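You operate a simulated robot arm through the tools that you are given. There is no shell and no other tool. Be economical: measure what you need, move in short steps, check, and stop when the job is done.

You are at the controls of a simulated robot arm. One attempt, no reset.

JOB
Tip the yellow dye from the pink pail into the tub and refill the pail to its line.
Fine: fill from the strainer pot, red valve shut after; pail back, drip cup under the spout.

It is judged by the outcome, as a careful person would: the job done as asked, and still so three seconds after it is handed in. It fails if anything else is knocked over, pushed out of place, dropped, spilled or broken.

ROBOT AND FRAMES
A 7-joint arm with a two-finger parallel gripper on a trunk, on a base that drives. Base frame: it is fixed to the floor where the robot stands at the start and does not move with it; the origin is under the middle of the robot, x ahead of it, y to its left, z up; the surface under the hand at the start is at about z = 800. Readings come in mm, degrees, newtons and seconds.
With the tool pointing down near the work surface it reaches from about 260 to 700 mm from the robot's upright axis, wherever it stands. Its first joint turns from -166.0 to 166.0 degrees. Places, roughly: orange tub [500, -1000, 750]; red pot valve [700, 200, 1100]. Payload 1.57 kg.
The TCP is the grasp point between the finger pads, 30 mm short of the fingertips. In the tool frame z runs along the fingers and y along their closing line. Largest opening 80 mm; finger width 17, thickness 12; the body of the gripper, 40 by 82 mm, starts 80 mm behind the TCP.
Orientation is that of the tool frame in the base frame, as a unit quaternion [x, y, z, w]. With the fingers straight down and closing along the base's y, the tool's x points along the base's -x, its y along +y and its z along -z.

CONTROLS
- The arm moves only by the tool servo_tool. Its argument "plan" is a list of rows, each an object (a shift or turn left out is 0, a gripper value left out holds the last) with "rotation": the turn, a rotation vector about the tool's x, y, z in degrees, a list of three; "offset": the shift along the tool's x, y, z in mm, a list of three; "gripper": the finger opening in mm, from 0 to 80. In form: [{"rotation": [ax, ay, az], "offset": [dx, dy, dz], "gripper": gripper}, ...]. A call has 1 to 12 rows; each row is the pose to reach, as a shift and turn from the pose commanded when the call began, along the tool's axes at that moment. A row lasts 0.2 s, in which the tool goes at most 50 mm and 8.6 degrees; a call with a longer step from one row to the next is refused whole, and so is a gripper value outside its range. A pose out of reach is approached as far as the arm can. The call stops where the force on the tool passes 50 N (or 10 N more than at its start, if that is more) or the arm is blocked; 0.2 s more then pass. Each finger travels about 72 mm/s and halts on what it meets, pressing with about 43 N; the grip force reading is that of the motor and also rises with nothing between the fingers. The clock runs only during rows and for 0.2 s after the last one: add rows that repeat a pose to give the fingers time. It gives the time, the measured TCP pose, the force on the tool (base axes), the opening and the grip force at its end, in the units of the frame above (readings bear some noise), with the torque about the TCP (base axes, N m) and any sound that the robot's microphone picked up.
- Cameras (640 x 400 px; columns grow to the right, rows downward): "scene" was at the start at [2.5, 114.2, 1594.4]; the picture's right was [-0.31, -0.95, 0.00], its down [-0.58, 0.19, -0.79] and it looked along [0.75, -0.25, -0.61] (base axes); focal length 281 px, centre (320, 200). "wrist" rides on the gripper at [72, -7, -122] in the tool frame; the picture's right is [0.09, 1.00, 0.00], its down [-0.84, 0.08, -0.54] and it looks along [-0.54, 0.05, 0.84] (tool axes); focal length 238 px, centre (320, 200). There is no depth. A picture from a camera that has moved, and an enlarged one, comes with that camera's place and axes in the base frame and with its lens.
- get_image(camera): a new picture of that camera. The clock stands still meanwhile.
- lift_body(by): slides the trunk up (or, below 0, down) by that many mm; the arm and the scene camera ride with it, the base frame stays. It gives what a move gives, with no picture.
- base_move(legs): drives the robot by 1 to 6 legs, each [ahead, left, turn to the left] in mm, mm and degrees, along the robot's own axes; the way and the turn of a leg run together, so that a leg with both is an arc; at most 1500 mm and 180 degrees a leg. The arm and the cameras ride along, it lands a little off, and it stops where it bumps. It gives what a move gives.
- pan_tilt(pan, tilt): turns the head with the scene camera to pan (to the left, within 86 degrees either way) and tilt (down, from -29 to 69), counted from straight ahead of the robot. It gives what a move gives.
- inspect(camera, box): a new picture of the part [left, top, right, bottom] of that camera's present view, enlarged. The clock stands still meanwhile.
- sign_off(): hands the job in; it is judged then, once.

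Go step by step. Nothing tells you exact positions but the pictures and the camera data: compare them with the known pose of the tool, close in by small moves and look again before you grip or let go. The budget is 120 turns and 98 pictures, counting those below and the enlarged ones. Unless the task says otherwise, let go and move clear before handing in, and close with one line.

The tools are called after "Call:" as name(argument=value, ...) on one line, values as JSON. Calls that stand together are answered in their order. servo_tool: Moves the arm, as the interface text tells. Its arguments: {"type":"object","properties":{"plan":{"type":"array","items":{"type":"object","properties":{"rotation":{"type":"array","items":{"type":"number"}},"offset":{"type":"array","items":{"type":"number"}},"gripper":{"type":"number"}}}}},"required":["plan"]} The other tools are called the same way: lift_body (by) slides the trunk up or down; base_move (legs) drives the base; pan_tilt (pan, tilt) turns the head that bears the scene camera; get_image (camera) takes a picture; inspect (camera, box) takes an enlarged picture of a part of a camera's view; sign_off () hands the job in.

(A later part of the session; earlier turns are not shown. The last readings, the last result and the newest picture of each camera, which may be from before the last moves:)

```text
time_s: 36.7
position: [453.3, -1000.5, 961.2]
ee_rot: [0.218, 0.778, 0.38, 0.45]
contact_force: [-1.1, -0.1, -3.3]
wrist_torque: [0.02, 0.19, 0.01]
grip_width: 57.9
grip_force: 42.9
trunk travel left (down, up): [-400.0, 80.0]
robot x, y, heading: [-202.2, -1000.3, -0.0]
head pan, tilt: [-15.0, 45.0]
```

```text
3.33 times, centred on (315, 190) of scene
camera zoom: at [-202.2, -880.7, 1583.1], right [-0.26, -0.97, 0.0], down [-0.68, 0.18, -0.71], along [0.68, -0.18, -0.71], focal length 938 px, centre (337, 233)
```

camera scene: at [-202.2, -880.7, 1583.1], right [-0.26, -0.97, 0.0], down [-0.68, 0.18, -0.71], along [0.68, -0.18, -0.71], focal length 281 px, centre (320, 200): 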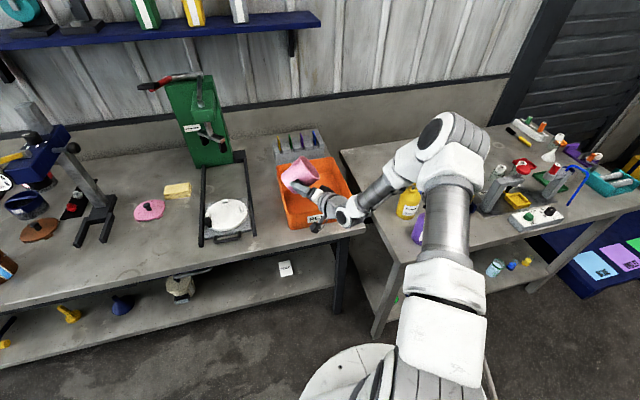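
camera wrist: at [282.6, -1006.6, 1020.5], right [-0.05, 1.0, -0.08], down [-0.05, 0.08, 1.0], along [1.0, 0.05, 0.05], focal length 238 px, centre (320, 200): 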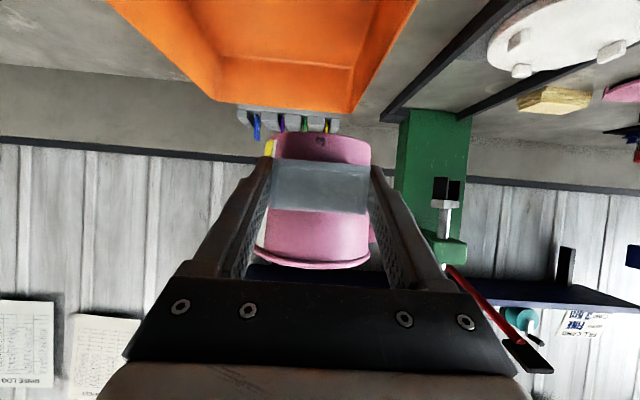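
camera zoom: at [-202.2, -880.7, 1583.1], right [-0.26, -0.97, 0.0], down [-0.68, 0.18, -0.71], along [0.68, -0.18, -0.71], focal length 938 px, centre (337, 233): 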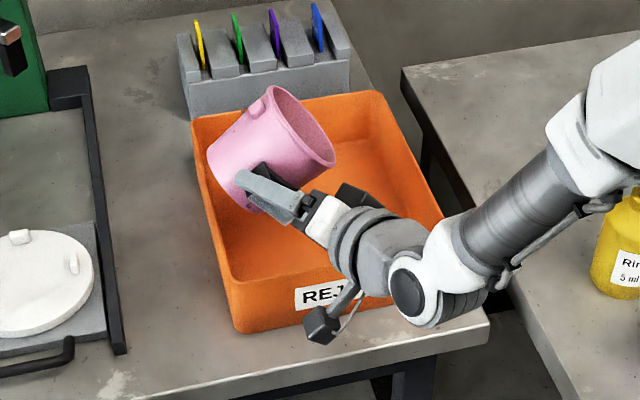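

Tipping into the tub correctly (marked REJECT). Continuing the roll.

Call:
servo_tool(plan=[{"rotation": [-3, 0, 5.2], "gripper": 40}, {"rotation": [-6, 0, 10.4], "gripper": 40}, {"rotation": [-9, 0, 15.6], "gripper": 40}, {"rotation": [-12, 0, 20.8], "gripper": 40}, {"rotation": [-15, 0, 26], "gripper": 40}, {"rotation": [-18, 0, 31.2], "gripper": 40}, {"rotation": [-21, 0, 36.4], "gripper": 40}, {"rotation": [-24, 0, 41.6], "gripper": 40}, {"rotation": [-27, 0, 46.8], "gripper": 40}, {"rotation": [-30, 0, 52], "gripper": 40}, {"rotation": [-33, 0, 57.2], "gripper": 40}, {"rotation": [-33, 0, 57.2], "gripper": 40}])

Call:
servo_tool(plan=[{"rotation": [-3, 0, 5.2], "gripper": 40}, {"rotation": [-6, 0, 10.4], "gripper": 40}, {"rotation": [-6, 0, 10.4], "gripper": 40}, {"rotation": [-6, 0, 10.4], "gripper": 40}, {"rotation": [-6, 0, 10.4], "gripper": 40}, {"rotation": [-6, 0, 10.4], "gripper": 40}, {"rotation": [-6, 0, 10.4], "gripper": 40}, {"rotation": [-6, 0, 10.4], "gripper": 40}, {"rotation": [-6, 0, 10.4], "gripper": 40}, {"rotation": [-6, 0, 10.4], "gripper": 40}])

Call:
inspect(camera="scene", box=[260, 130, 370, 250])

```text
time_s: 39.3
position: [455.3, -1000.7, 961.1]
ee_rot: [0.429, 0.445, 0.743, 0.257]
contact_force: [-0.1, 0.6, -1.2]
wrist_torque: [-0.01, 0.04, -0.01]
grip_width: 57.6
grip_force: 42.9
trunk travel left (down, up): [-400.0, 80.0]
robot x, y, heading: [-199.1, -1002.3, 0.1]
head pan, tilt: [-15.0, 45.0]
```

```text
time_s: 41.5
position: [454.0, -999.5, 961.2]
ee_rot: [0.454, 0.366, 0.785, 0.212]
contact_force: [0.9, -0.5, -1.1]
wrist_torque: [-0.04, 0.02, 0.01]
grip_width: 57.3
grip_force: 42.7
trunk travel left (down, up): [-400.0, 80.0]
robot x, y, heading: [-200.2, -998.1, -0.1]
head pan, tilt: [-15.0, 45.0]
```

```text
3.33 times, centred on (315, 190) of scene
camera zoom: at [-202.4, -880.7, 1583.1], right [-0.26, -0.97, 0.0], down [-0.68, 0.18, -0.71], along [0.68, -0.18, -0.71], focal length 938 px, centre (337, 233)
```

zoom: 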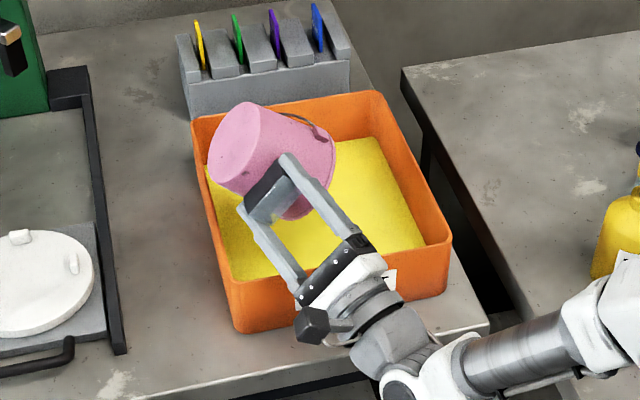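

The dye is in the tub. Rolling the pail back upright.

Call:
servo_tool(plan=[{"rotation": [4, 0, -6.93], "gripper": 40}, {"rotation": [8, 0, -13.86], "gripper": 40}, {"rotation": [12, 0, -20.8], "gripper": 40}, {"rotation": [16, 0, -27.7], "gripper": 40}, {"rotation": [20, 0, -34.6], "gripper": 40}, {"rotation": [24, 0, -41.6], "gripper": 40}, {"rotation": [28, 0, -48.5], "gripper": 40}, {"rotation": [32, 0, -55.4], "gripper": 40}, {"rotation": [36, 0, -62.4], "gripper": 40}, {"rotation": [40, 0, -69.3], "gripper": 40}, {"rotation": [44, 0, -76.2], "gripper": 40}])

Call:
servo_tool(plan=[{"rotation": [4, 0, -6.93], "gripper": 40}, {"rotation": [8, 0, -13.86], "gripper": 40}, {"rotation": [12, 0, -20.8], "gripper": 40}, {"rotation": [16, 0, -27.7], "gripper": 40}, {"rotation": [20, 0, -34.6], "gripper": 40}, {"rotation": [21, 0, -36.4], "gripper": 40}, {"rotation": [21, 0, -36.4], "gripper": 40}])

Call:
inspect(camera="scene", box=[260, 130, 370, 250])

```text
time_s: 43.9
position: [454.6, -1001.0, 961.4]
ee_rot: [0.177, 0.809, 0.311, 0.466]
contact_force: [0.0, 0.2, -0.7]
wrist_torque: [-0.01, 0.03, -0.03]
grip_width: 57.8
grip_force: 43.0
trunk travel left (down, up): [-400.0, 80.0]
robot x, y, heading: [-200.8, -1002.2, 0.1]
head pan, tilt: [-15.0, 45.0]
```

```text
time_s: 45.5
position: [455.1, -1001.4, 959.3]
ee_rot: [0.0, 0.866, 0.0, 0.5]
contact_force: [-0.1, 0.6, -0.8]
wrist_torque: [-0.01, 0.08, 0.04]
grip_width: 57.3
grip_force: 42.7
trunk travel left (down, up): [-400.0, 80.0]
robot x, y, heading: [-198.7, -1003.3, 0.2]
head pan, tilt: [-15.0, 45.0]
```

```text
3.33 times, centred on (315, 190) of scene
camera zoom: at [-202.4, -880.7, 1583.1], right [-0.26, -0.97, 0.0], down [-0.68, 0.18, -0.71], along [0.68, -0.18, -0.71], focal length 938 px, centre (337, 233)
```

zoom: 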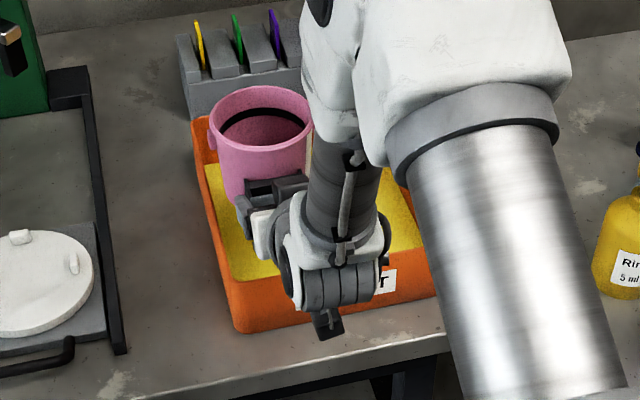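

The pail is empty. I'll back away from the bench and drive left to face the yellow square.

Call:
base_move(legs=[[-220, 0, 0], [0, 1212, 0]])

Call:
pan_tilt(pan=-3, tilt=30)

Call:
get_image(camera="scene")

Call:
get_image(camera="wrist")

```text
time_s: 56.5
position: [229.3, 217.0, 961.2]
ee_rot: [-0.004, 0.866, 0.003, 0.5]
contact_force: [0.2, -0.7, 0.1]
wrist_torque: [0.02, 0.05, -0.02]
grip_width: 57.3
grip_force: 43.5
trunk travel left (down, up): [-400.0, 80.0]
robot x, y, heading: [-427.5, 207.6, 0.5]
head pan, tilt: [-15.0, 45.0]
```

```text
time_s: 57.3
position: [229.7, 216.5, 961.4]
ee_rot: [-0.004, 0.867, 0.002, 0.499]
contact_force: [0.6, 0.4, 0.0]
wrist_torque: [0.0, 0.1, 0.01]
grip_width: 57.7
grip_force: 42.9
trunk travel left (down, up): [-400.0, 80.0]
robot x, y, heading: [-428.4, 214.0, 0.5]
head pan, tilt: [-3.0, 30.0]
```

```text
54 pictures are left
camera scene: at [-416.9, 346.9, 1605.7], right [-0.04, -1.0, 0.0], down [-0.5, 0.02, -0.87], along [0.86, -0.04, -0.5], focal length 281 px, centre (320, 200)
```

scene: 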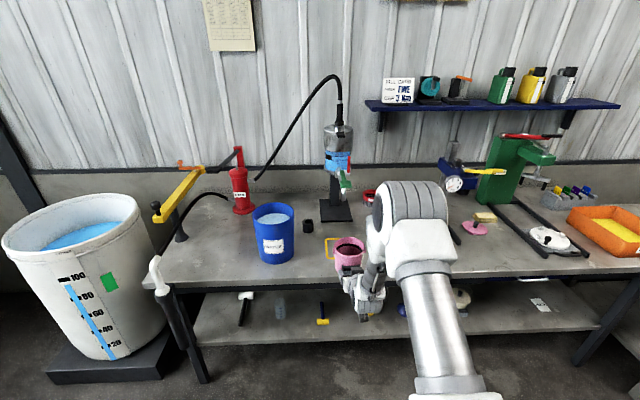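

```text
53 pictures are left
camera wrist: at [87.4, 208.8, 960.4], right [-0.06, 1.0, -0.08], down [-0.05, 0.08, 1.0], along [1.0, 0.06, 0.05], focal length 238 px, centre (320, 200)
```

wrist: 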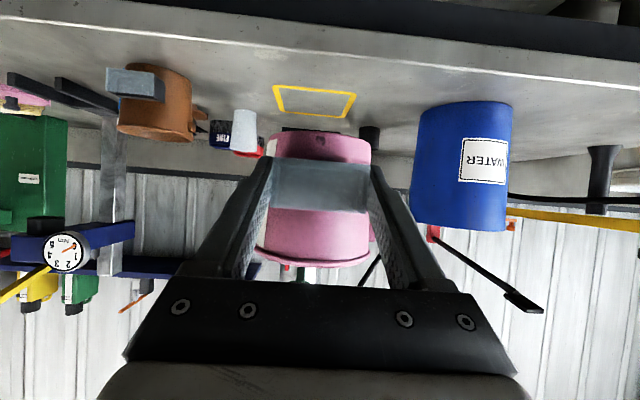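

The square is centred at (553, 211) and the spout tip is at about (540, 210, 1055). I'll lower the pail to just above the bench level and drive forward to bring it under the spout.

Call:
servo_tool(plan=[{"offset": [24, -2, 13], "gripper": 40}, {"offset": [48, -4, 27], "gripper": 40}, {"offset": [70, -6, 40], "gripper": 40}, {"offset": [70, -6, 40], "gripper": 40}])

Call:
base_move(legs=[[240, 0, 0]])

Call:
get_image(camera="scene")

Call:
get_image(camera="wrist")

```text
time_s: 58.3
position: [228.6, 209.6, 879.8]
ee_rot: [-0.003, 0.866, 0.002, 0.499]
contact_force: [0.3, 0.1, -1.0]
wrist_torque: [-0.01, 0.05, 0.01]
grip_width: 57.8
grip_force: 42.5
trunk travel left (down, up): [-400.0, 80.0]
robot x, y, heading: [-425.5, 210.3, 0.5]
head pan, tilt: [-3.0, 30.0]
```

```text
time_s: 60.4
position: [468.1, 212.7, 879.6]
ee_rot: [-0.004, 0.866, 0.002, 0.5]
contact_force: [0.8, -0.4, -0.2]
wrist_torque: [0.0, 0.05, 0.01]
grip_width: 57.8
grip_force: 43.2
trunk travel left (down, up): [-400.0, 80.0]
robot x, y, heading: [-186.3, 209.4, 0.5]
head pan, tilt: [-3.0, 30.0]
```

```text
52 pictures are left
camera scene: at [-177.8, 348.9, 1605.7], right [-0.04, -1.0, 0.0], down [-0.5, 0.02, -0.87], along [0.87, -0.04, -0.5], focal length 281 px, centre (320, 200)
```

scene: 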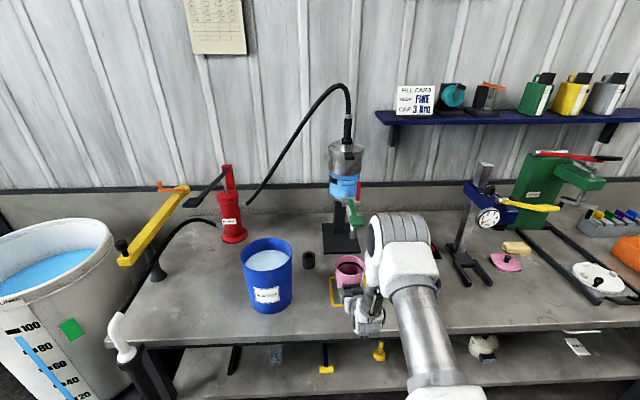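

```text
51 pictures are left
camera wrist: at [325.8, 204.5, 879.1], right [-0.05, 1.0, -0.08], down [-0.05, 0.08, 1.0], along [1.0, 0.06, 0.05], focal length 238 px, centre (320, 200)
```

wrist: 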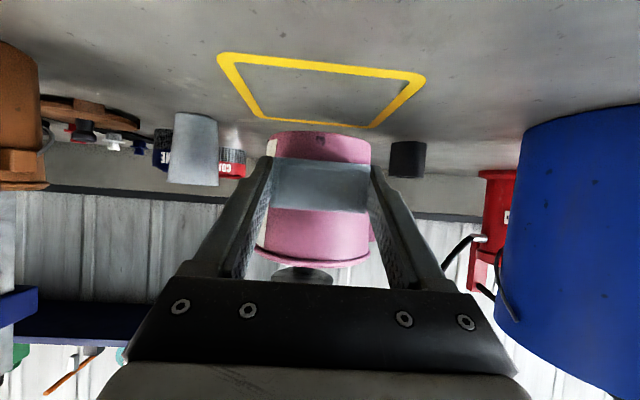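

Call:
inspect(camera="scene", box=[300, 120, 400, 340])

```text
1.82 times, centred on (350, 230) of scene
camera zoom: at [-177.8, 348.9, 1605.7], right [-0.04, -1.0, 0.0], down [-0.5, 0.02, -0.87], along [0.87, -0.04, -0.5], focal length 512 px, centre (266, 146)
```

zoom: 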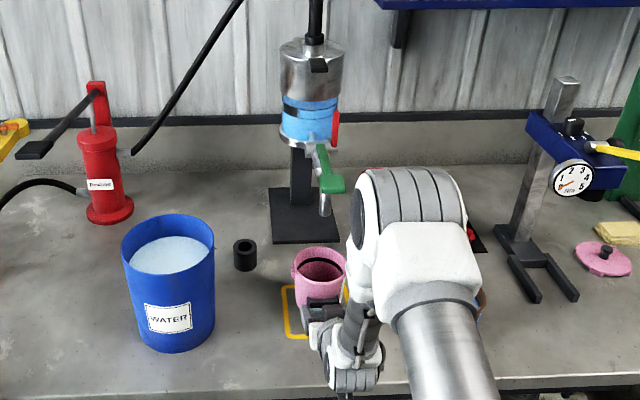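

Spout tip ≈ (550, 209, 1045). Setting the pail down centred beneath it.

Call:
servo_tool(plan=[{"offset": [8, -1, 9], "gripper": 40}, {"offset": [14, -3, 18], "gripper": 40}, {"offset": [20, -3, 25.5], "gripper": 40}, {"offset": [24, -3, 28], "gripper": 40}, {"offset": [27, -3, 29.5], "gripper": 40}, {"offset": [27.5, -3, 29.7], "gripper": 40}])

```text
time_s: 61.8
position: [481.5, 209.1, 842.6]
ee_rot: [-0.004, 0.866, 0.003, 0.5]
contact_force: [-1.7, 0.0, 1.3]
wrist_torque: [-0.06, -0.05, -0.02]
grip_width: 57.5
grip_force: 42.7
trunk travel left (down, up): [-400.0, 80.0]
robot x, y, heading: [-187.7, 212.7, 0.5]
head pan, tilt: [-3.0, 30.0]
```

Contact with the bench seems to be starting; I'll open the fingers, withdraw along the tool axis and look.

Call:
servo_tool(plan=[{"offset": [0.6, 0, 0.3], "gripper": 40}, {"offset": [0.6, 0, 0.3], "gripper": 70}, {"offset": [0.6, 0, 0.3], "gripper": 80}, {"offset": [0.6, 0, 0.3], "gripper": 80}, {"offset": [0, 0, -30], "gripper": 80}, {"offset": [0, 0, -70], "gripper": 80}, {"offset": [0, 0, -110], "gripper": 80}])

Call:
get_image(camera="wrist")

```text
time_s: 63.4
position: [383.4, 207.3, 896.5]
ee_rot: [-0.004, 0.866, 0.003, 0.5]
contact_force: [-1.5, -0.5, 0.4]
wrist_torque: [-0.02, -0.04, -0.02]
grip_width: 79.9
grip_force: 0.0
trunk travel left (down, up): [-400.0, 80.0]
robot x, y, heading: [-186.2, 212.7, 0.6]
head pan, tilt: [-3.0, 30.0]
```

```text
49 pictures are left
camera wrist: at [241.8, 200.6, 896.0], right [-0.05, 1.0, -0.08], down [-0.05, 0.08, 1.0], along [1.0, 0.06, 0.05], focal length 238 px, centre (320, 200)
```

wrist: 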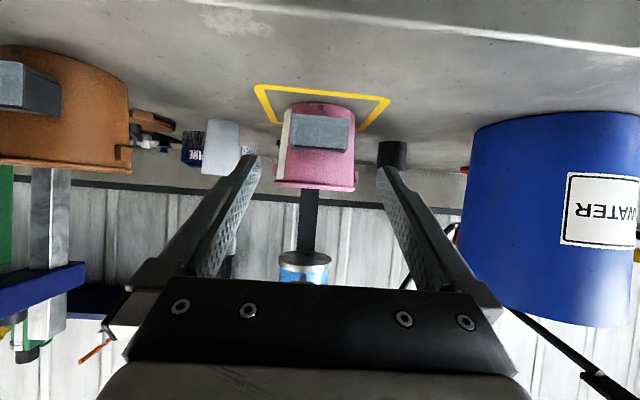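

Pail placed under the spout. Now I'll raise the hand for a close view of the valve and green lever.

Call:
servo_tool(plan=[{"offset": [-40, -15, -23]}, {"offset": [-80, -30, -46]}, {"offset": [-120, -45, -69]}, {"offset": [-160, -60, -92]}, {"offset": [-195, -75, -113]}, {"offset": [-195, -90, -113]}])

Call:
get_image(camera="wrist")

Call:
get_image(camera="scene")

```text
time_s: 64.8
position: [385.3, 117.9, 1121.6]
ee_rot: [-0.003, 0.867, 0.002, 0.499]
contact_force: [0.0, 0.4, 0.1]
wrist_torque: [0.02, 0.04, -0.01]
grip_width: 79.8
grip_force: 0.1
trunk travel left (down, up): [-400.0, 80.0]
robot x, y, heading: [-186.3, 211.2, 0.5]
head pan, tilt: [-3.0, 30.0]
```

```text
48 pictures are left
camera wrist: at [242.8, 111.1, 1121.2], right [-0.05, 1.0, -0.08], down [-0.05, 0.08, 1.0], along [1.0, 0.06, 0.05], focal length 238 px, centre (320, 200)
```

wrist: 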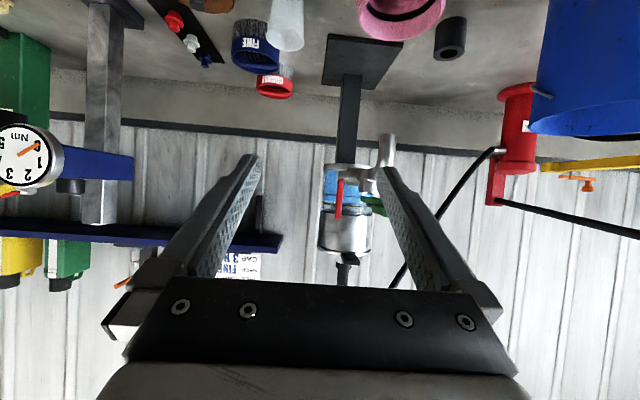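

```text
47 pictures are left
camera scene: at [-178.1, 348.9, 1605.7], right [-0.04, -1.0, 0.0], down [-0.5, 0.02, -0.87], along [0.87, -0.04, -0.5], focal length 281 px, centre (320, 200)
```

scene: 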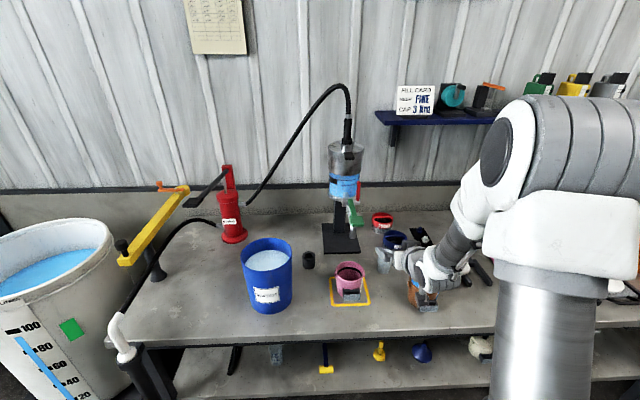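

Call:
inspect(camera="wrist", box=[300, 110, 410, 300])

Call:
inspect(camera="scene", box=[310, 130, 400, 310])

```text
2.11 times, centred on (355, 205) of wrist
camera zoom: at [242.8, 111.1, 1121.2], right [-0.05, 1.0, -0.08], down [-0.05, 0.08, 1.0], along [1.0, 0.06, 0.05], focal length 502 px, centre (246, 190)
```

zoom: 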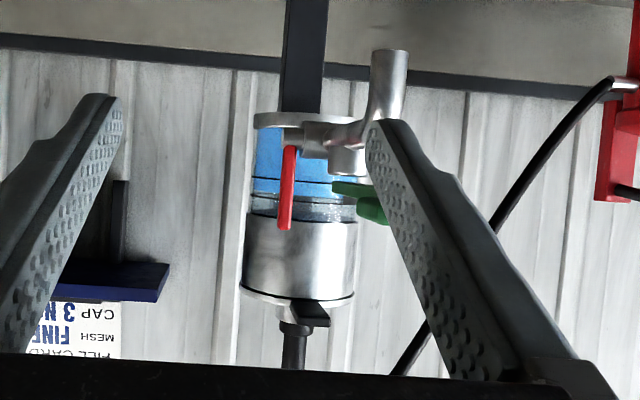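

```text
2.22 times, centred on (355, 220) of scene
camera zoom: at [-178.1, 348.9, 1605.7], right [-0.04, -1.0, 0.0], down [-0.5, 0.02, -0.87], along [0.87, -0.04, -0.5], focal length 625 px, centre (242, 156)
```

zoom: 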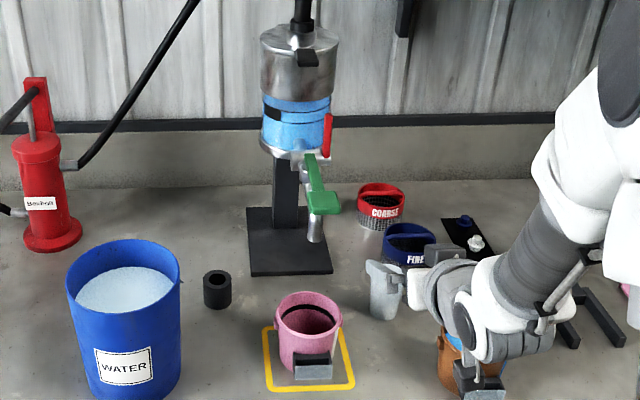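

The spout is right over the pail. The red lever (≈(693,172), z 1100–1170) turns about y; I'll hook it from behind with the left fingertip, hand kept off the lid tab and green lever. First raise, re-pitch the tool nearly down, and drive forward.

Call:
servo_tool(plan=[{"offset": [-30, 0, -17], "rotation": [0, 6, 0]}, {"offset": [-60, 0, -34], "rotation": [0, 12, 0]}, {"offset": [-90, 0, -52], "rotation": [0, 18, 0]}, {"offset": [-120, 0, -70], "rotation": [0, 24, 0]}, {"offset": [-140, 4, -80], "rotation": [0, 30, 0]}, {"offset": [-156, 8, -90], "rotation": [0, 36, 0]}, {"offset": [-156, 8, -90], "rotation": [0, 42, 0]}, {"offset": [-156, 8, -90], "rotation": [0, 45, 0]}])

Call:
base_move(legs=[[180, 0, 0]])

Call:
get_image(camera="wrist")

Call:
get_image(camera="scene")

```text
time_s: 66.6
position: [384.8, 126.5, 1301.8]
ee_rot: [-0.005, 0.992, 0.001, 0.129]
contact_force: [0.1, 0.6, 0.0]
wrist_torque: [0.03, -0.03, 0.02]
grip_width: 80.2
grip_force: 0.0
trunk travel left (down, up): [-400.0, 80.0]
robot x, y, heading: [-185.1, 213.4, 0.6]
head pan, tilt: [-3.0, 30.0]
```

```text
time_s: 68.5
position: [565.2, 127.9, 1302.4]
ee_rot: [-0.005, 0.991, 0.0, 0.13]
contact_force: [-0.6, 0.5, -0.2]
wrist_torque: [0.02, 0.0, 0.0]
grip_width: 79.8
grip_force: 0.1
trunk travel left (down, up): [-400.0, 80.0]
robot x, y, heading: [-5.2, 213.2, 0.4]
head pan, tilt: [-3.0, 30.0]
```

```text
44 pictures are left
camera wrist: at [464.3, 121.2, 1401.4], right [-0.1, 0.99, -0.02], down [0.67, 0.08, 0.74], along [0.74, 0.06, -0.67], focal length 238 px, centre (320, 200)
```

wrist: 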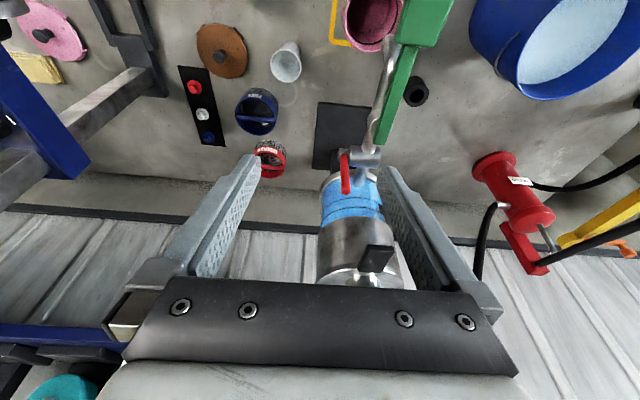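

```text
43 pictures are left
camera scene: at [2.5, 350.4, 1605.7], right [-0.04, -1.0, 0.0], down [-0.5, 0.02, -0.87], along [0.87, -0.04, -0.5], focal length 281 px, centre (320, 200)
```

scene: 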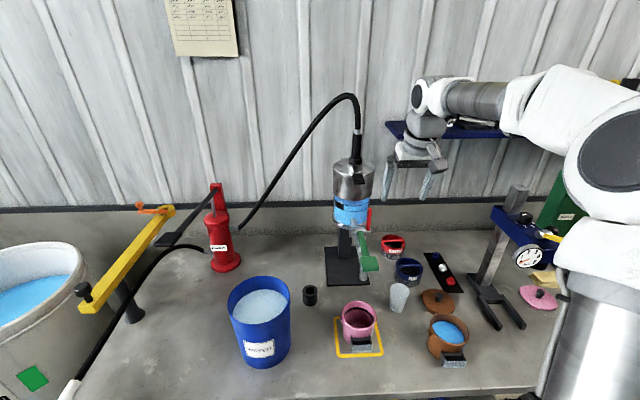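

Call:
inspect(camera="wrist", box=[290, 90, 430, 300])

Call:
inspect(camera="scene", box=[310, 150, 400, 290])

```text
1.90 times, centred on (360, 195) of wrist
camera zoom: at [464.3, 121.2, 1401.4], right [-0.1, 0.99, -0.02], down [0.67, 0.08, 0.74], along [0.74, 0.06, -0.67], focal length 454 px, centre (244, 210)
```

zoom: 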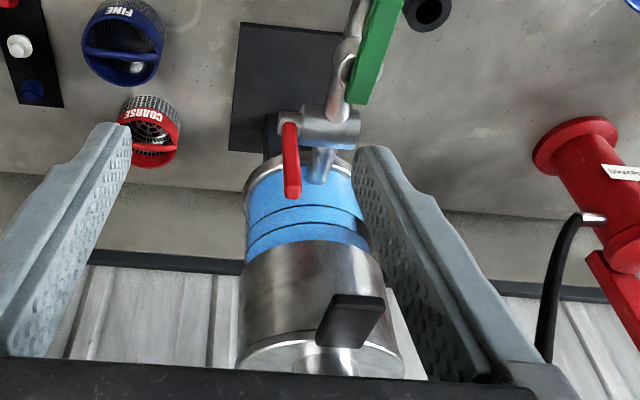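

```text
2.86 times, centred on (355, 220) of scene
camera zoom: at [2.5, 350.4, 1605.7], right [-0.04, -1.0, 0.0], down [-0.5, 0.02, -0.87], along [0.87, -0.04, -0.5], focal length 804 px, centre (220, 143)
```

zoom: 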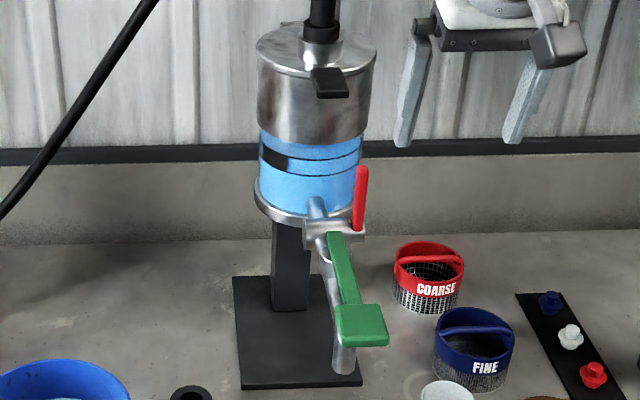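

Lever located: bottom (686,174,1105), top (692,174,1173). Moving forward and above it, so the left finger ends up behind the lever.

Call:
servo_tool(plan=[{"offset": [-46, 0, 12]}, {"offset": [-92, 0, 25]}, {"offset": [-140, 0, 37]}, {"offset": [-125, 0, 85]}, {"offset": [-123, 0, 103]}, {"offset": [-123, 0, 103]}])

Call:
inspect(camera="wrist", box=[250, 30, 450, 260])

Call:
inspect(camera="scene", box=[310, 130, 430, 290])

```text
refused: row 4 steps farther than a row can; nothing moved
```

```text
1.74 times, centred on (350, 145) of wrist
camera zoom: at [464.3, 121.2, 1401.4], right [-0.1, 0.99, -0.02], down [0.67, 0.08, 0.74], along [0.74, 0.06, -0.67], focal length 414 px, centre (268, 296)
```

zoom: 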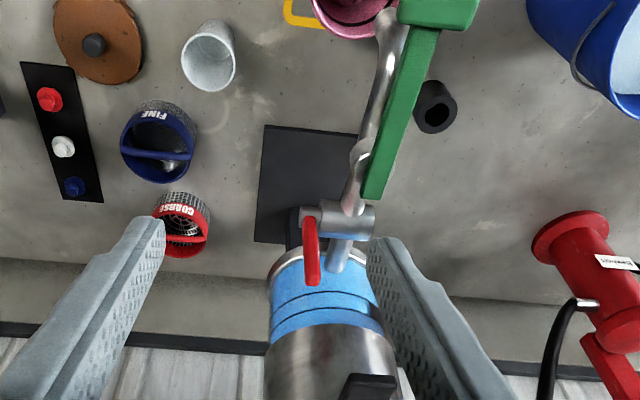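

```text
2.50 times, centred on (370, 210) of scene
camera zoom: at [2.5, 350.4, 1605.7], right [-0.04, -1.0, 0.0], down [-0.5, 0.02, -0.87], along [0.87, -0.04, -0.5], focal length 703 px, centre (195, 175)
```

zoom: 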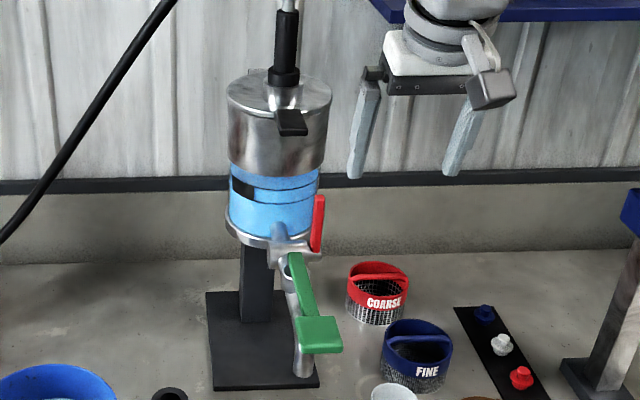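

Call:
servo_tool(plan=[{"offset": [-46, 0, 12]}, {"offset": [-92, 0, 25]}, {"offset": [-140, 0, 37]}, {"offset": [-130, 0, 72]}, {"offset": [-123, 0, 103]}, {"offset": [-123, 0, 103]}])

Call:
get_image(camera="wrist")

Call:
inspect(camera="scene", box=[310, 130, 430, 290])

```text
time_s: 69.8
position: [711.1, 130.0, 1233.1]
ee_rot: [-0.005, 0.991, 0.001, 0.131]
contact_force: [0.6, -0.6, 0.3]
wrist_torque: [-0.01, -0.02, -0.04]
grip_width: 80.1
grip_force: 0.0
out of reach, approached as far as the arm can: row 3
trunk travel left (down, up): [-400.0, 80.0]
robot x, y, heading: [-4.0, 212.5, 0.3]
head pan, tilt: [-3.0, 30.0]
```

```text
38 pictures are left
camera wrist: at [608.8, 123.0, 1333.1], right [-0.1, 0.99, -0.02], down [0.67, 0.08, 0.74], along [0.74, 0.06, -0.67], focal length 238 px, centre (320, 200)
```

wrist: 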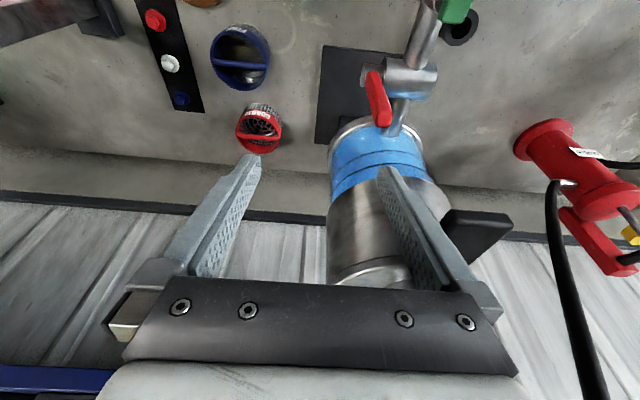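

```text
2.50 times, centred on (370, 210) of scene
camera zoom: at [2.3, 350.5, 1605.7], right [-0.04, -1.0, 0.0], down [-0.5, 0.02, -0.87], along [0.87, -0.04, -0.5], focal length 703 px, centre (195, 175)
```

zoom: 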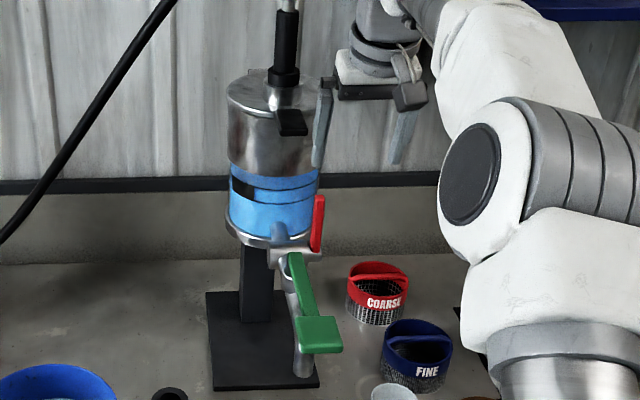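

Left fingertip is aligned behind the lever. Descending behind it and then drawing it forward along its arc in stages.

Call:
servo_tool(plan=[{"offset": [7, 0, 26.5]}, {"offset": [14, 0, 53]}, {"offset": [14, 0, 53]}])

Call:
servo_tool(plan=[{"offset": [9, 0, -3]}, {"offset": [18, 0, -5]}, {"offset": [27, 0, -7]}, {"offset": [36, 0, -10]}, {"offset": [45, 0, -13]}, {"offset": [45, 0, -13]}])

Call:
inspect(camera="scene", box=[310, 130, 430, 290])

```text
time_s: 70.7
position: [710.1, 131.0, 1178.7]
ee_rot: [-0.005, 0.991, 0.001, 0.131]
contact_force: [-0.3, 1.3, -0.3]
wrist_torque: [-0.01, -0.03, -0.05]
grip_width: 80.2
grip_force: 0.1
trunk travel left (down, up): [-400.0, 80.0]
robot x, y, heading: [-6.3, 213.1, 0.7]
head pan, tilt: [-3.0, 30.0]
```

```text
time_s: 72.0
position: [663.3, 129.7, 1179.1]
ee_rot: [-0.005, 0.991, 0.001, 0.13]
contact_force: [0.2, 0.0, 0.6]
wrist_torque: [-0.02, -0.01, 0.02]
grip_width: 79.9
grip_force: 0.0
trunk travel left (down, up): [-400.0, 80.0]
robot x, y, heading: [-6.4, 213.9, 0.5]
head pan, tilt: [-3.0, 30.0]
```

```text
2.50 times, centred on (370, 210) of scene
camera zoom: at [2.2, 350.4, 1605.7], right [-0.04, -1.0, 0.0], down [-0.5, 0.02, -0.87], along [0.87, -0.04, -0.5], focal length 703 px, centre (195, 175)
```

zoom: 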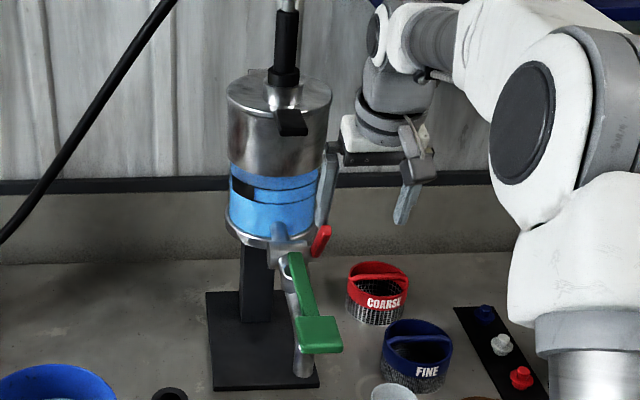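

The lever is moving. Continue to fully open.

Call:
servo_tool(plan=[{"offset": [12, 0, 2]}, {"offset": [24, 0, 4]}, {"offset": [34, 0, 13]}, {"offset": [42, 0, 23]}, {"offset": [42, 0, 25]}])

Call:
get_image(camera="scene")

```text
time_s: 73.2
position: [630.7, 129.5, 1144.8]
ee_rot: [-0.005, 0.992, 0.001, 0.13]
contact_force: [0.1, -0.4, 0.6]
wrist_torque: [-0.03, 0.01, -0.02]
grip_width: 79.7
grip_force: 0.1
trunk travel left (down, up): [-400.0, 80.0]
robot x, y, heading: [-10.4, 212.7, 0.3]
head pan, tilt: [-3.0, 30.0]
```

```text
35 pictures are left
camera scene: at [2.3, 350.4, 1605.7], right [-0.04, -1.0, 0.0], down [-0.5, 0.02, -0.87], along [0.87, -0.04, -0.5], focal length 281 px, centre (320, 200)
```

scene: 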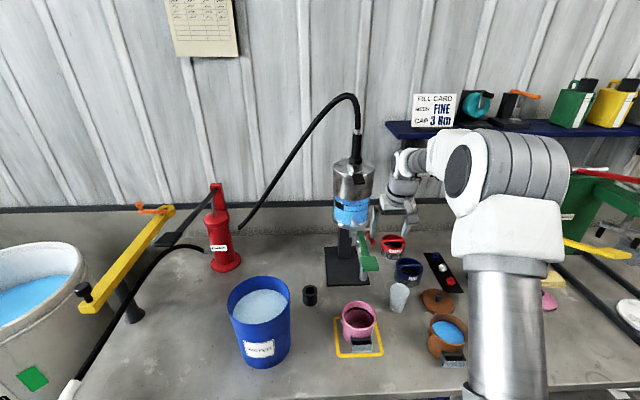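

Call:
inspect(camera="scene", box=[310, 180, 430, 350])

```text
2.35 times, centred on (370, 265) of scene
camera zoom: at [2.3, 350.4, 1605.7], right [-0.04, -1.0, 0.0], down [-0.5, 0.02, -0.87], along [0.87, -0.04, -0.5], focal length 662 px, centre (202, 47)
```

zoom: 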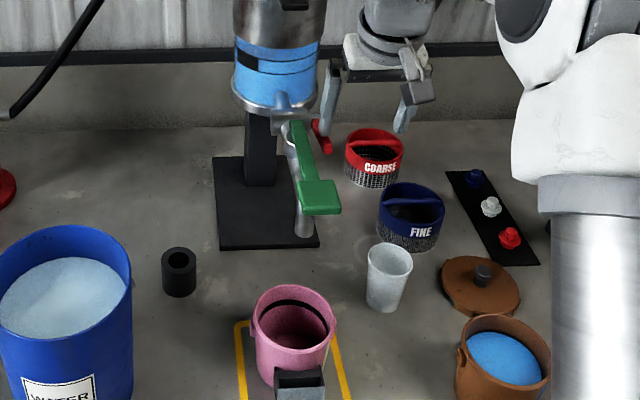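

The red lever now lies along the pipe (open) but nothing flows; the green lever on top must be the tap. I'll retreat upward and bring closed fingertips above the green pad (~(521, 205, 1130)).

Call:
servo_tool(plan=[{"offset": [-10, 0, -39]}, {"offset": [-20, 0, -78]}, {"offset": [-31, 0, -116]}, {"offset": [5, 25, -126], "gripper": 60}, {"offset": [44, 50, -136], "gripper": 30}, {"offset": [83, 75, -146], "gripper": 0}, {"offset": [94, 75, -107], "gripper": 0}, {"offset": [103, 75, -76], "gripper": 0}, {"offset": [103, 75, -76], "gripper": 0}])

Call:
get_image(camera="wrist")

Call:
get_image(camera="scene")

```text
time_s: 75.2
position: [509.8, 203.5, 1191.5]
ee_rot: [-0.005, 0.991, 0.001, 0.13]
contact_force: [-0.6, -0.2, 0.3]
wrist_torque: [0.02, 0.04, -0.02]
grip_width: 0.1
grip_force: 21.6
trunk travel left (down, up): [-400.0, 80.0]
robot x, y, heading: [-9.0, 213.0, 0.3]
head pan, tilt: [-3.0, 30.0]
```

```text
33 pictures are left
camera wrist: at [409.0, 196.4, 1290.9], right [-0.1, 0.99, -0.02], down [0.67, 0.08, 0.74], along [0.74, 0.06, -0.67], focal length 238 px, centre (320, 200)
```

wrist: 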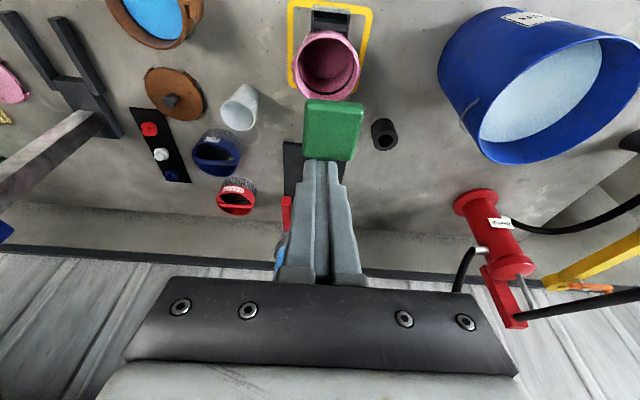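

```text
32 pictures are left
camera scene: at [2.2, 350.5, 1605.8], right [-0.04, -1.0, 0.0], down [-0.5, 0.02, -0.87], along [0.87, -0.04, -0.5], focal length 281 px, centre (320, 200)
```

scene: 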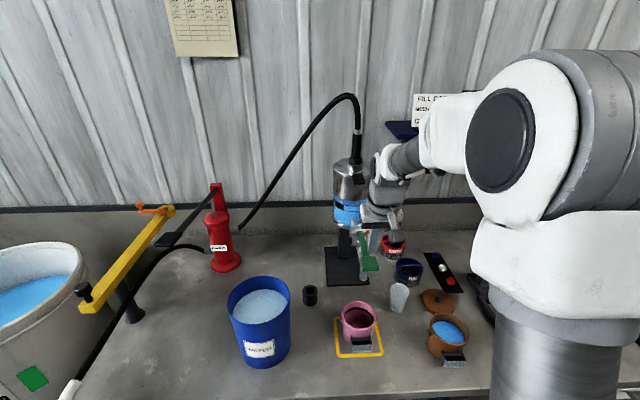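

The fingertip is over the green pad (x 482–532, y 190–234, top ≈1138), and both cameras see inside the pail. I'll centre and press gently.

Call:
servo_tool(plan=[{"offset": [13, 7.5, -3]}, {"offset": [18, 7.5, 15]}, {"offset": [19, 7.5, 20]}, {"offset": [20.3, 7.5, 25]}])

Call:
inspect(camera="scene", box=[310, 210, 410, 350])

```text
time_s: 76.2
position: [497.4, 210.1, 1161.9]
ee_rot: [-0.005, 0.991, 0.001, 0.131]
contact_force: [-0.7, 0.4, 2.9]
wrist_torque: [0.06, 0.06, -0.03]
grip_width: 0.0
grip_force: 21.2
trunk travel left (down, up): [-400.0, 80.0]
robot x, y, heading: [-7.1, 209.9, 0.5]
head pan, tilt: [-3.0, 30.0]
```

```text
2.86 times, centred on (360, 280) of scene
camera zoom: at [2.0, 350.5, 1605.8], right [-0.04, -1.0, 0.0], down [-0.5, 0.02, -0.87], along [0.87, -0.04, -0.5], focal length 804 px, centre (206, -29)
```

zoom: 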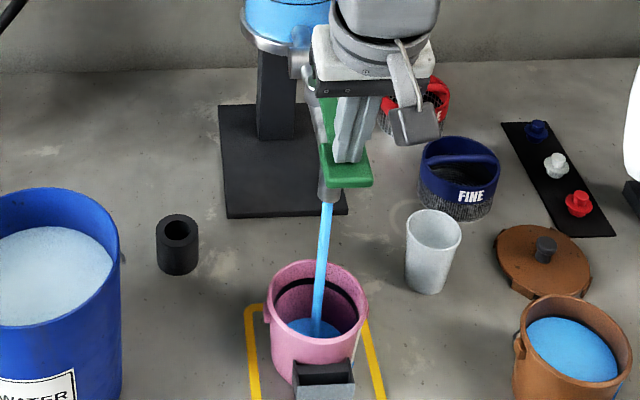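

It flows into the pail, force ~3 N. Holding briefly and checking the level.

Call:
servo_tool(plan=[{"offset": [0, 0, 0]}, {"offset": [0, 0, 0]}, {"offset": [0, 0, 0]}, {"offset": [0, 0, 0]}])

Call:
inspect(camera="scene", box=[325, 285, 395, 360])

```text
time_s: 77.2
position: [497.1, 208.6, 1163.3]
ee_rot: [-0.006, 0.991, 0.0, 0.131]
contact_force: [-1.0, 0.3, 2.8]
wrist_torque: [-0.01, 0.06, 0.03]
grip_width: 0.0
grip_force: 21.3
trunk travel left (down, up): [-400.0, 80.0]
robot x, y, heading: [-9.9, 210.4, 0.2]
head pan, tilt: [-3.0, 30.0]
```

```text
5.33 times, centred on (360, 322) of scene
camera zoom: at [2.0, 350.5, 1605.8], right [-0.04, -1.0, 0.0], down [-0.5, 0.02, -0.87], along [0.87, -0.04, -0.5], focal length 1500 px, centre (107, -453)
```

zoom: 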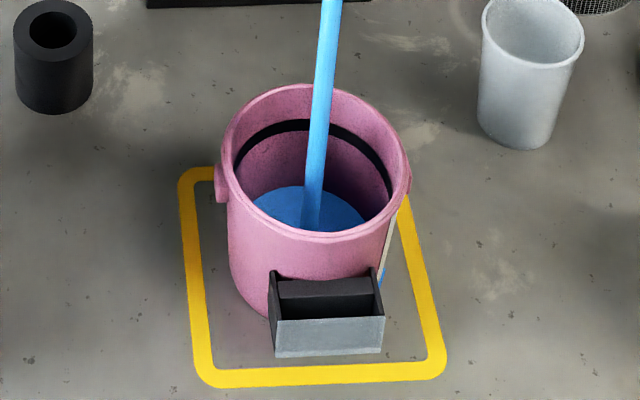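

Level is about 816 with the line at ~872; rate roughly 7 mm/s. Holding ~2.4 s more.

Call:
servo_tool(plan=[{"offset": [0, 0, 0]}, {"offset": [0, 0, 0]}, {"offset": [0, 0, 0]}, {"offset": [0, 0, 0]}, {"offset": [0, 0, 0]}, {"offset": [0, 0, 0]}, {"offset": [0, 0, 0]}, {"offset": [0, 0, 0]}, {"offset": [0, 0, 0]}, {"offset": [0, 0, 0]}, {"offset": [0, 0, 0]}])

Call:
inspect(camera="scene", box=[325, 285, 395, 360])

```text
time_s: 79.7
position: [497.0, 209.7, 1161.3]
ee_rot: [-0.005, 0.991, 0.001, 0.131]
contact_force: [-0.6, 0.7, 3.5]
wrist_torque: [0.04, 0.06, -0.01]
grip_width: 0.0
grip_force: 21.7
trunk travel left (down, up): [-400.0, 80.0]
robot x, y, heading: [-8.0, 214.9, 0.6]
head pan, tilt: [-3.0, 30.0]
```

```text
5.33 times, centred on (360, 322) of scene
camera zoom: at [2.0, 350.5, 1605.7], right [-0.04, -1.0, 0.0], down [-0.5, 0.02, -0.87], along [0.87, -0.04, -0.5], focal length 1500 px, centre (107, -453)
```

zoom: 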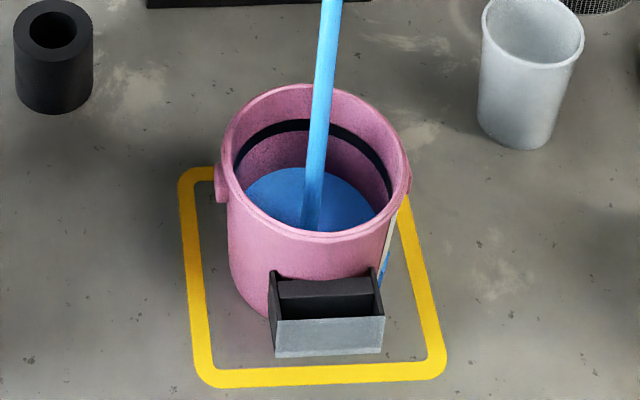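

The level rises about 7.6 image rows per second; ~43 rows remain. Holding ~4 s more.

Call:
servo_tool(plan=[{"offset": [0, 0, 0]}, {"offset": [0, 0, 0]}, {"offset": [0, 0, 0]}, {"offset": [0, 0, 0]}, {"offset": [0, 0, 0]}, {"offset": [0, 0, 0]}, {"offset": [0, 0, 0]}, {"offset": [0, 0, 0]}, {"offset": [0, 0, 0]}, {"offset": [0, 0, 0]}, {"offset": [0, 0, 0]}, {"offset": [0, 0, 0]}])

Call:
servo_tool(plan=[{"offset": [0, 0, 0]}, {"offset": [0, 0, 0]}, {"offset": [0, 0, 0]}, {"offset": [0, 0, 0]}, {"offset": [0, 0, 0]}, {"offset": [0, 0, 0]}])

Call:
inspect(camera="scene", box=[325, 285, 395, 360])

```text
time_s: 82.2
position: [497.2, 209.6, 1161.9]
ee_rot: [-0.005, 0.992, 0.0, 0.13]
contact_force: [-1.2, -0.3, 1.8]
wrist_torque: [0.03, 0.0, -0.01]
grip_width: 0.0
grip_force: 21.1
trunk travel left (down, up): [-400.0, 80.0]
robot x, y, heading: [-6.6, 217.0, 0.5]
head pan, tilt: [-3.0, 30.0]
```

```text
time_s: 83.7
position: [496.2, 209.2, 1162.5]
ee_rot: [-0.005, 0.991, 0.001, 0.131]
contact_force: [-0.2, 1.4, 2.1]
wrist_torque: [0.01, 0.02, 0.01]
grip_width: 0.2
grip_force: 21.1
trunk travel left (down, up): [-400.0, 80.0]
robot x, y, heading: [-5.6, 215.7, 0.4]
head pan, tilt: [-3.0, 30.0]
```

```text
5.33 times, centred on (360, 322) of scene
camera zoom: at [2.0, 350.5, 1605.8], right [-0.04, -1.0, 0.0], down [-0.5, 0.02, -0.87], along [0.87, -0.04, -0.5], focal length 1500 px, centre (107, -453)
```

zoom: 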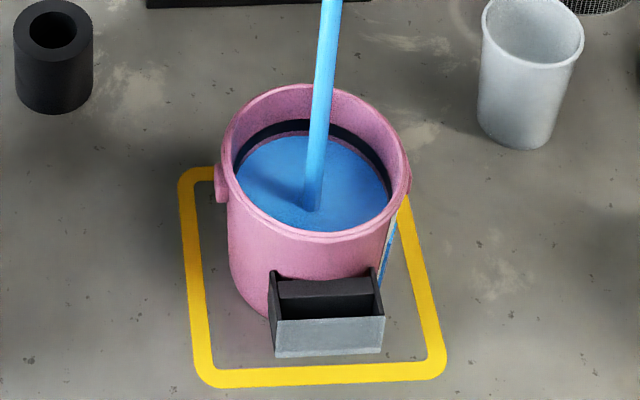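

Just below the line now. Holding a bit more (~0.7 s) and releasing the tap.

Call:
servo_tool(plan=[{"offset": [0, 0, 0]}, {"offset": [0, 0, 0]}, {"offset": [0, 0, 0]}, {"offset": [-10, 0, -38]}, {"offset": [-20, 0, -76]}, {"offset": [-20, 0, -76]}])

Call:
inspect(camera="scene", box=[325, 285, 395, 360])

```text
time_s: 85.0
position: [496.4, 209.8, 1240.0]
ee_rot: [-0.005, 0.992, 0.001, 0.13]
contact_force: [-0.3, -0.3, 0.2]
wrist_torque: [0.0, 0.01, 0.0]
grip_width: 0.2
grip_force: 21.3
trunk travel left (down, up): [-400.0, 80.0]
robot x, y, heading: [-8.5, 213.4, 0.6]
head pan, tilt: [-3.0, 30.0]
```

```text
5.33 times, centred on (360, 322) of scene
camera zoom: at [2.2, 350.5, 1605.7], right [-0.04, -1.0, 0.0], down [-0.5, 0.02, -0.87], along [0.87, -0.04, -0.5], focal length 1500 px, centre (107, -453)
```

zoom: 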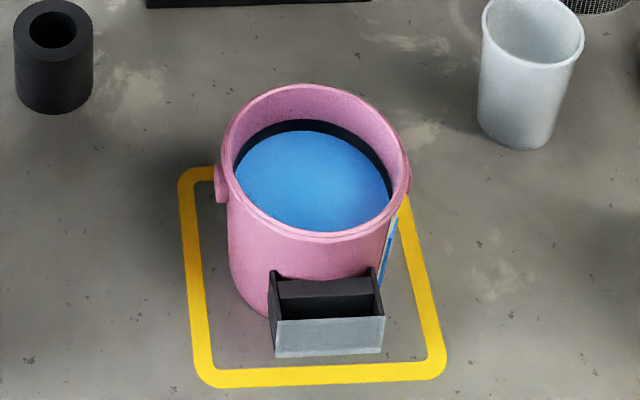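

The level is at the line's lower edge; a short top-up will bring it to mid-line.

Call:
servo_tool(plan=[{"offset": [10, 0, 38]}, {"offset": [20, 0, 76]}, {"offset": [20, 0, 76]}, {"offset": [20, 0, 76]}, {"offset": [10, 0, 38]}, {"offset": [0, 0, 0]}, {"offset": [0, 0, 0]}])

Call:
inspect(camera="scene", box=[325, 285, 395, 360])

```text
time_s: 86.7
position: [496.2, 208.8, 1241.2]
ee_rot: [-0.005, 0.992, 0.001, 0.129]
contact_force: [0.4, 0.1, -0.3]
wrist_torque: [-0.05, 0.0, -0.03]
grip_width: 0.0
grip_force: 21.2
trunk travel left (down, up): [-400.0, 80.0]
robot x, y, heading: [-9.0, 214.1, 0.7]
head pan, tilt: [-3.0, 30.0]
```

```text
5.33 times, centred on (360, 322) of scene
camera zoom: at [2.2, 350.5, 1605.7], right [-0.04, -1.0, 0.0], down [-0.5, 0.02, -0.87], along [0.87, -0.04, -0.5], focal length 1500 px, centre (107, -453)
```

zoom: 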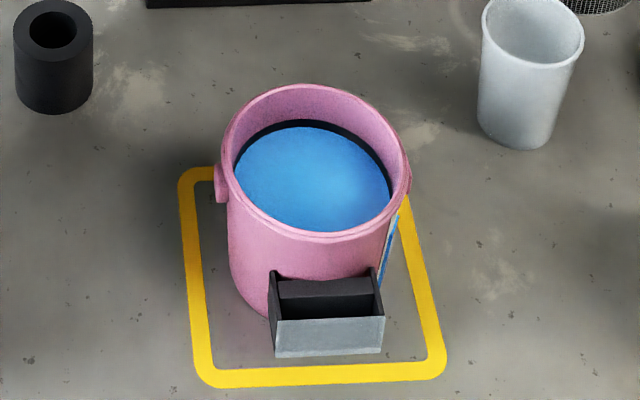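

Level is mid-line. Now to shut the red valve: I'll pitch the tool near horizontal, slip the left finger under the lever from the front right of the pipe, and lift it back upright.

Call:
servo_tool(plan=[{"offset": [14, -10, -4], "rotation": [0, -7.5, 0]}, {"offset": [28, -20, -4], "rotation": [0, -15, 0]}, {"offset": [42, -30, 0], "rotation": [0, -22.5, 0]}, {"offset": [56, -40, 5], "rotation": [0, -30, 0]}, {"offset": [70, -50, 10], "rotation": [0, -37.5, 0]}, {"offset": [84, -60, 15], "rotation": [0, -45, 0], "gripper": 80}, {"offset": [98, -70, 20], "rotation": [0, -52.5, 0], "gripper": 80}, {"offset": [108, -81, 30], "rotation": [0, -60, 0], "gripper": 80}, {"offset": [108, -81, 34], "rotation": [0, -60, 0], "gripper": 80}])

Call:
get_image(camera="wrist")

```text
time_s: 88.7
position: [464.9, 91.9, 1191.4]
ee_rot: [-0.004, 0.793, 0.002, 0.609]
contact_force: [-0.1, 0.2, 0.3]
wrist_torque: [0.0, 0.0, 0.0]
grip_width: 80.2
grip_force: 0.1
out of reach, approached as far as the arm can: row 4, 5, 6, 7, 8, 9
trunk travel left (down, up): [-400.0, 80.0]
robot x, y, heading: [-9.6, 211.8, 0.5]
head pan, tilt: [-3.0, 30.0]
```

```text
25 pictures are left
camera wrist: at [327.7, 83.9, 1154.8], right [-0.03, 1.0, -0.09], down [-0.31, 0.07, 0.95], along [0.95, 0.06, 0.3], focal length 238 px, centre (320, 200)
```

wrist: 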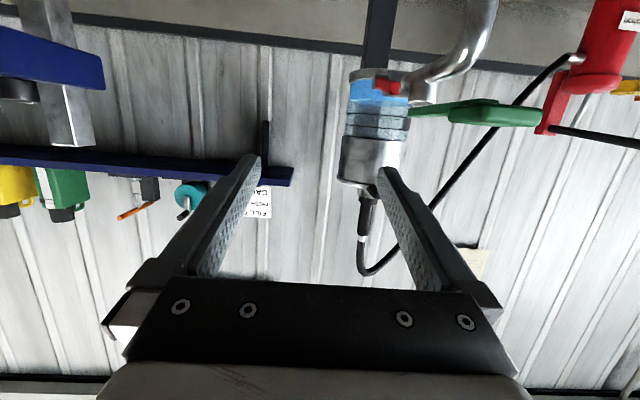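

The robot is too close for this posture; backing off 160 mm.

Call:
base_move(legs=[[-160, 0, 0]])

Call:
servo_tool(plan=[{"offset": [0, 0, 0]}, {"offset": [0, 0, 0]}])

```text
time_s: 90.3
position: [306.7, 91.3, 1192.7]
ee_rot: [-0.005, 0.794, 0.004, 0.608]
contact_force: [-1.2, 0.1, -0.4]
wrist_torque: [0.0, 0.01, 0.01]
grip_width: 80.2
grip_force: 0.0
trunk travel left (down, up): [-400.0, 80.0]
robot x, y, heading: [-164.5, 211.9, 0.7]
head pan, tilt: [-3.0, 30.0]
```

```text
time_s: 90.9
position: [306.6, 90.8, 1192.4]
ee_rot: [-0.004, 0.793, 0.003, 0.609]
contact_force: [-0.5, -0.7, 0.1]
wrist_torque: [0.02, 0.01, -0.01]
grip_width: 79.8
grip_force: 0.0
trunk travel left (down, up): [-400.0, 80.0]
robot x, y, heading: [-166.0, 211.6, 0.8]
head pan, tilt: [-3.0, 30.0]
```

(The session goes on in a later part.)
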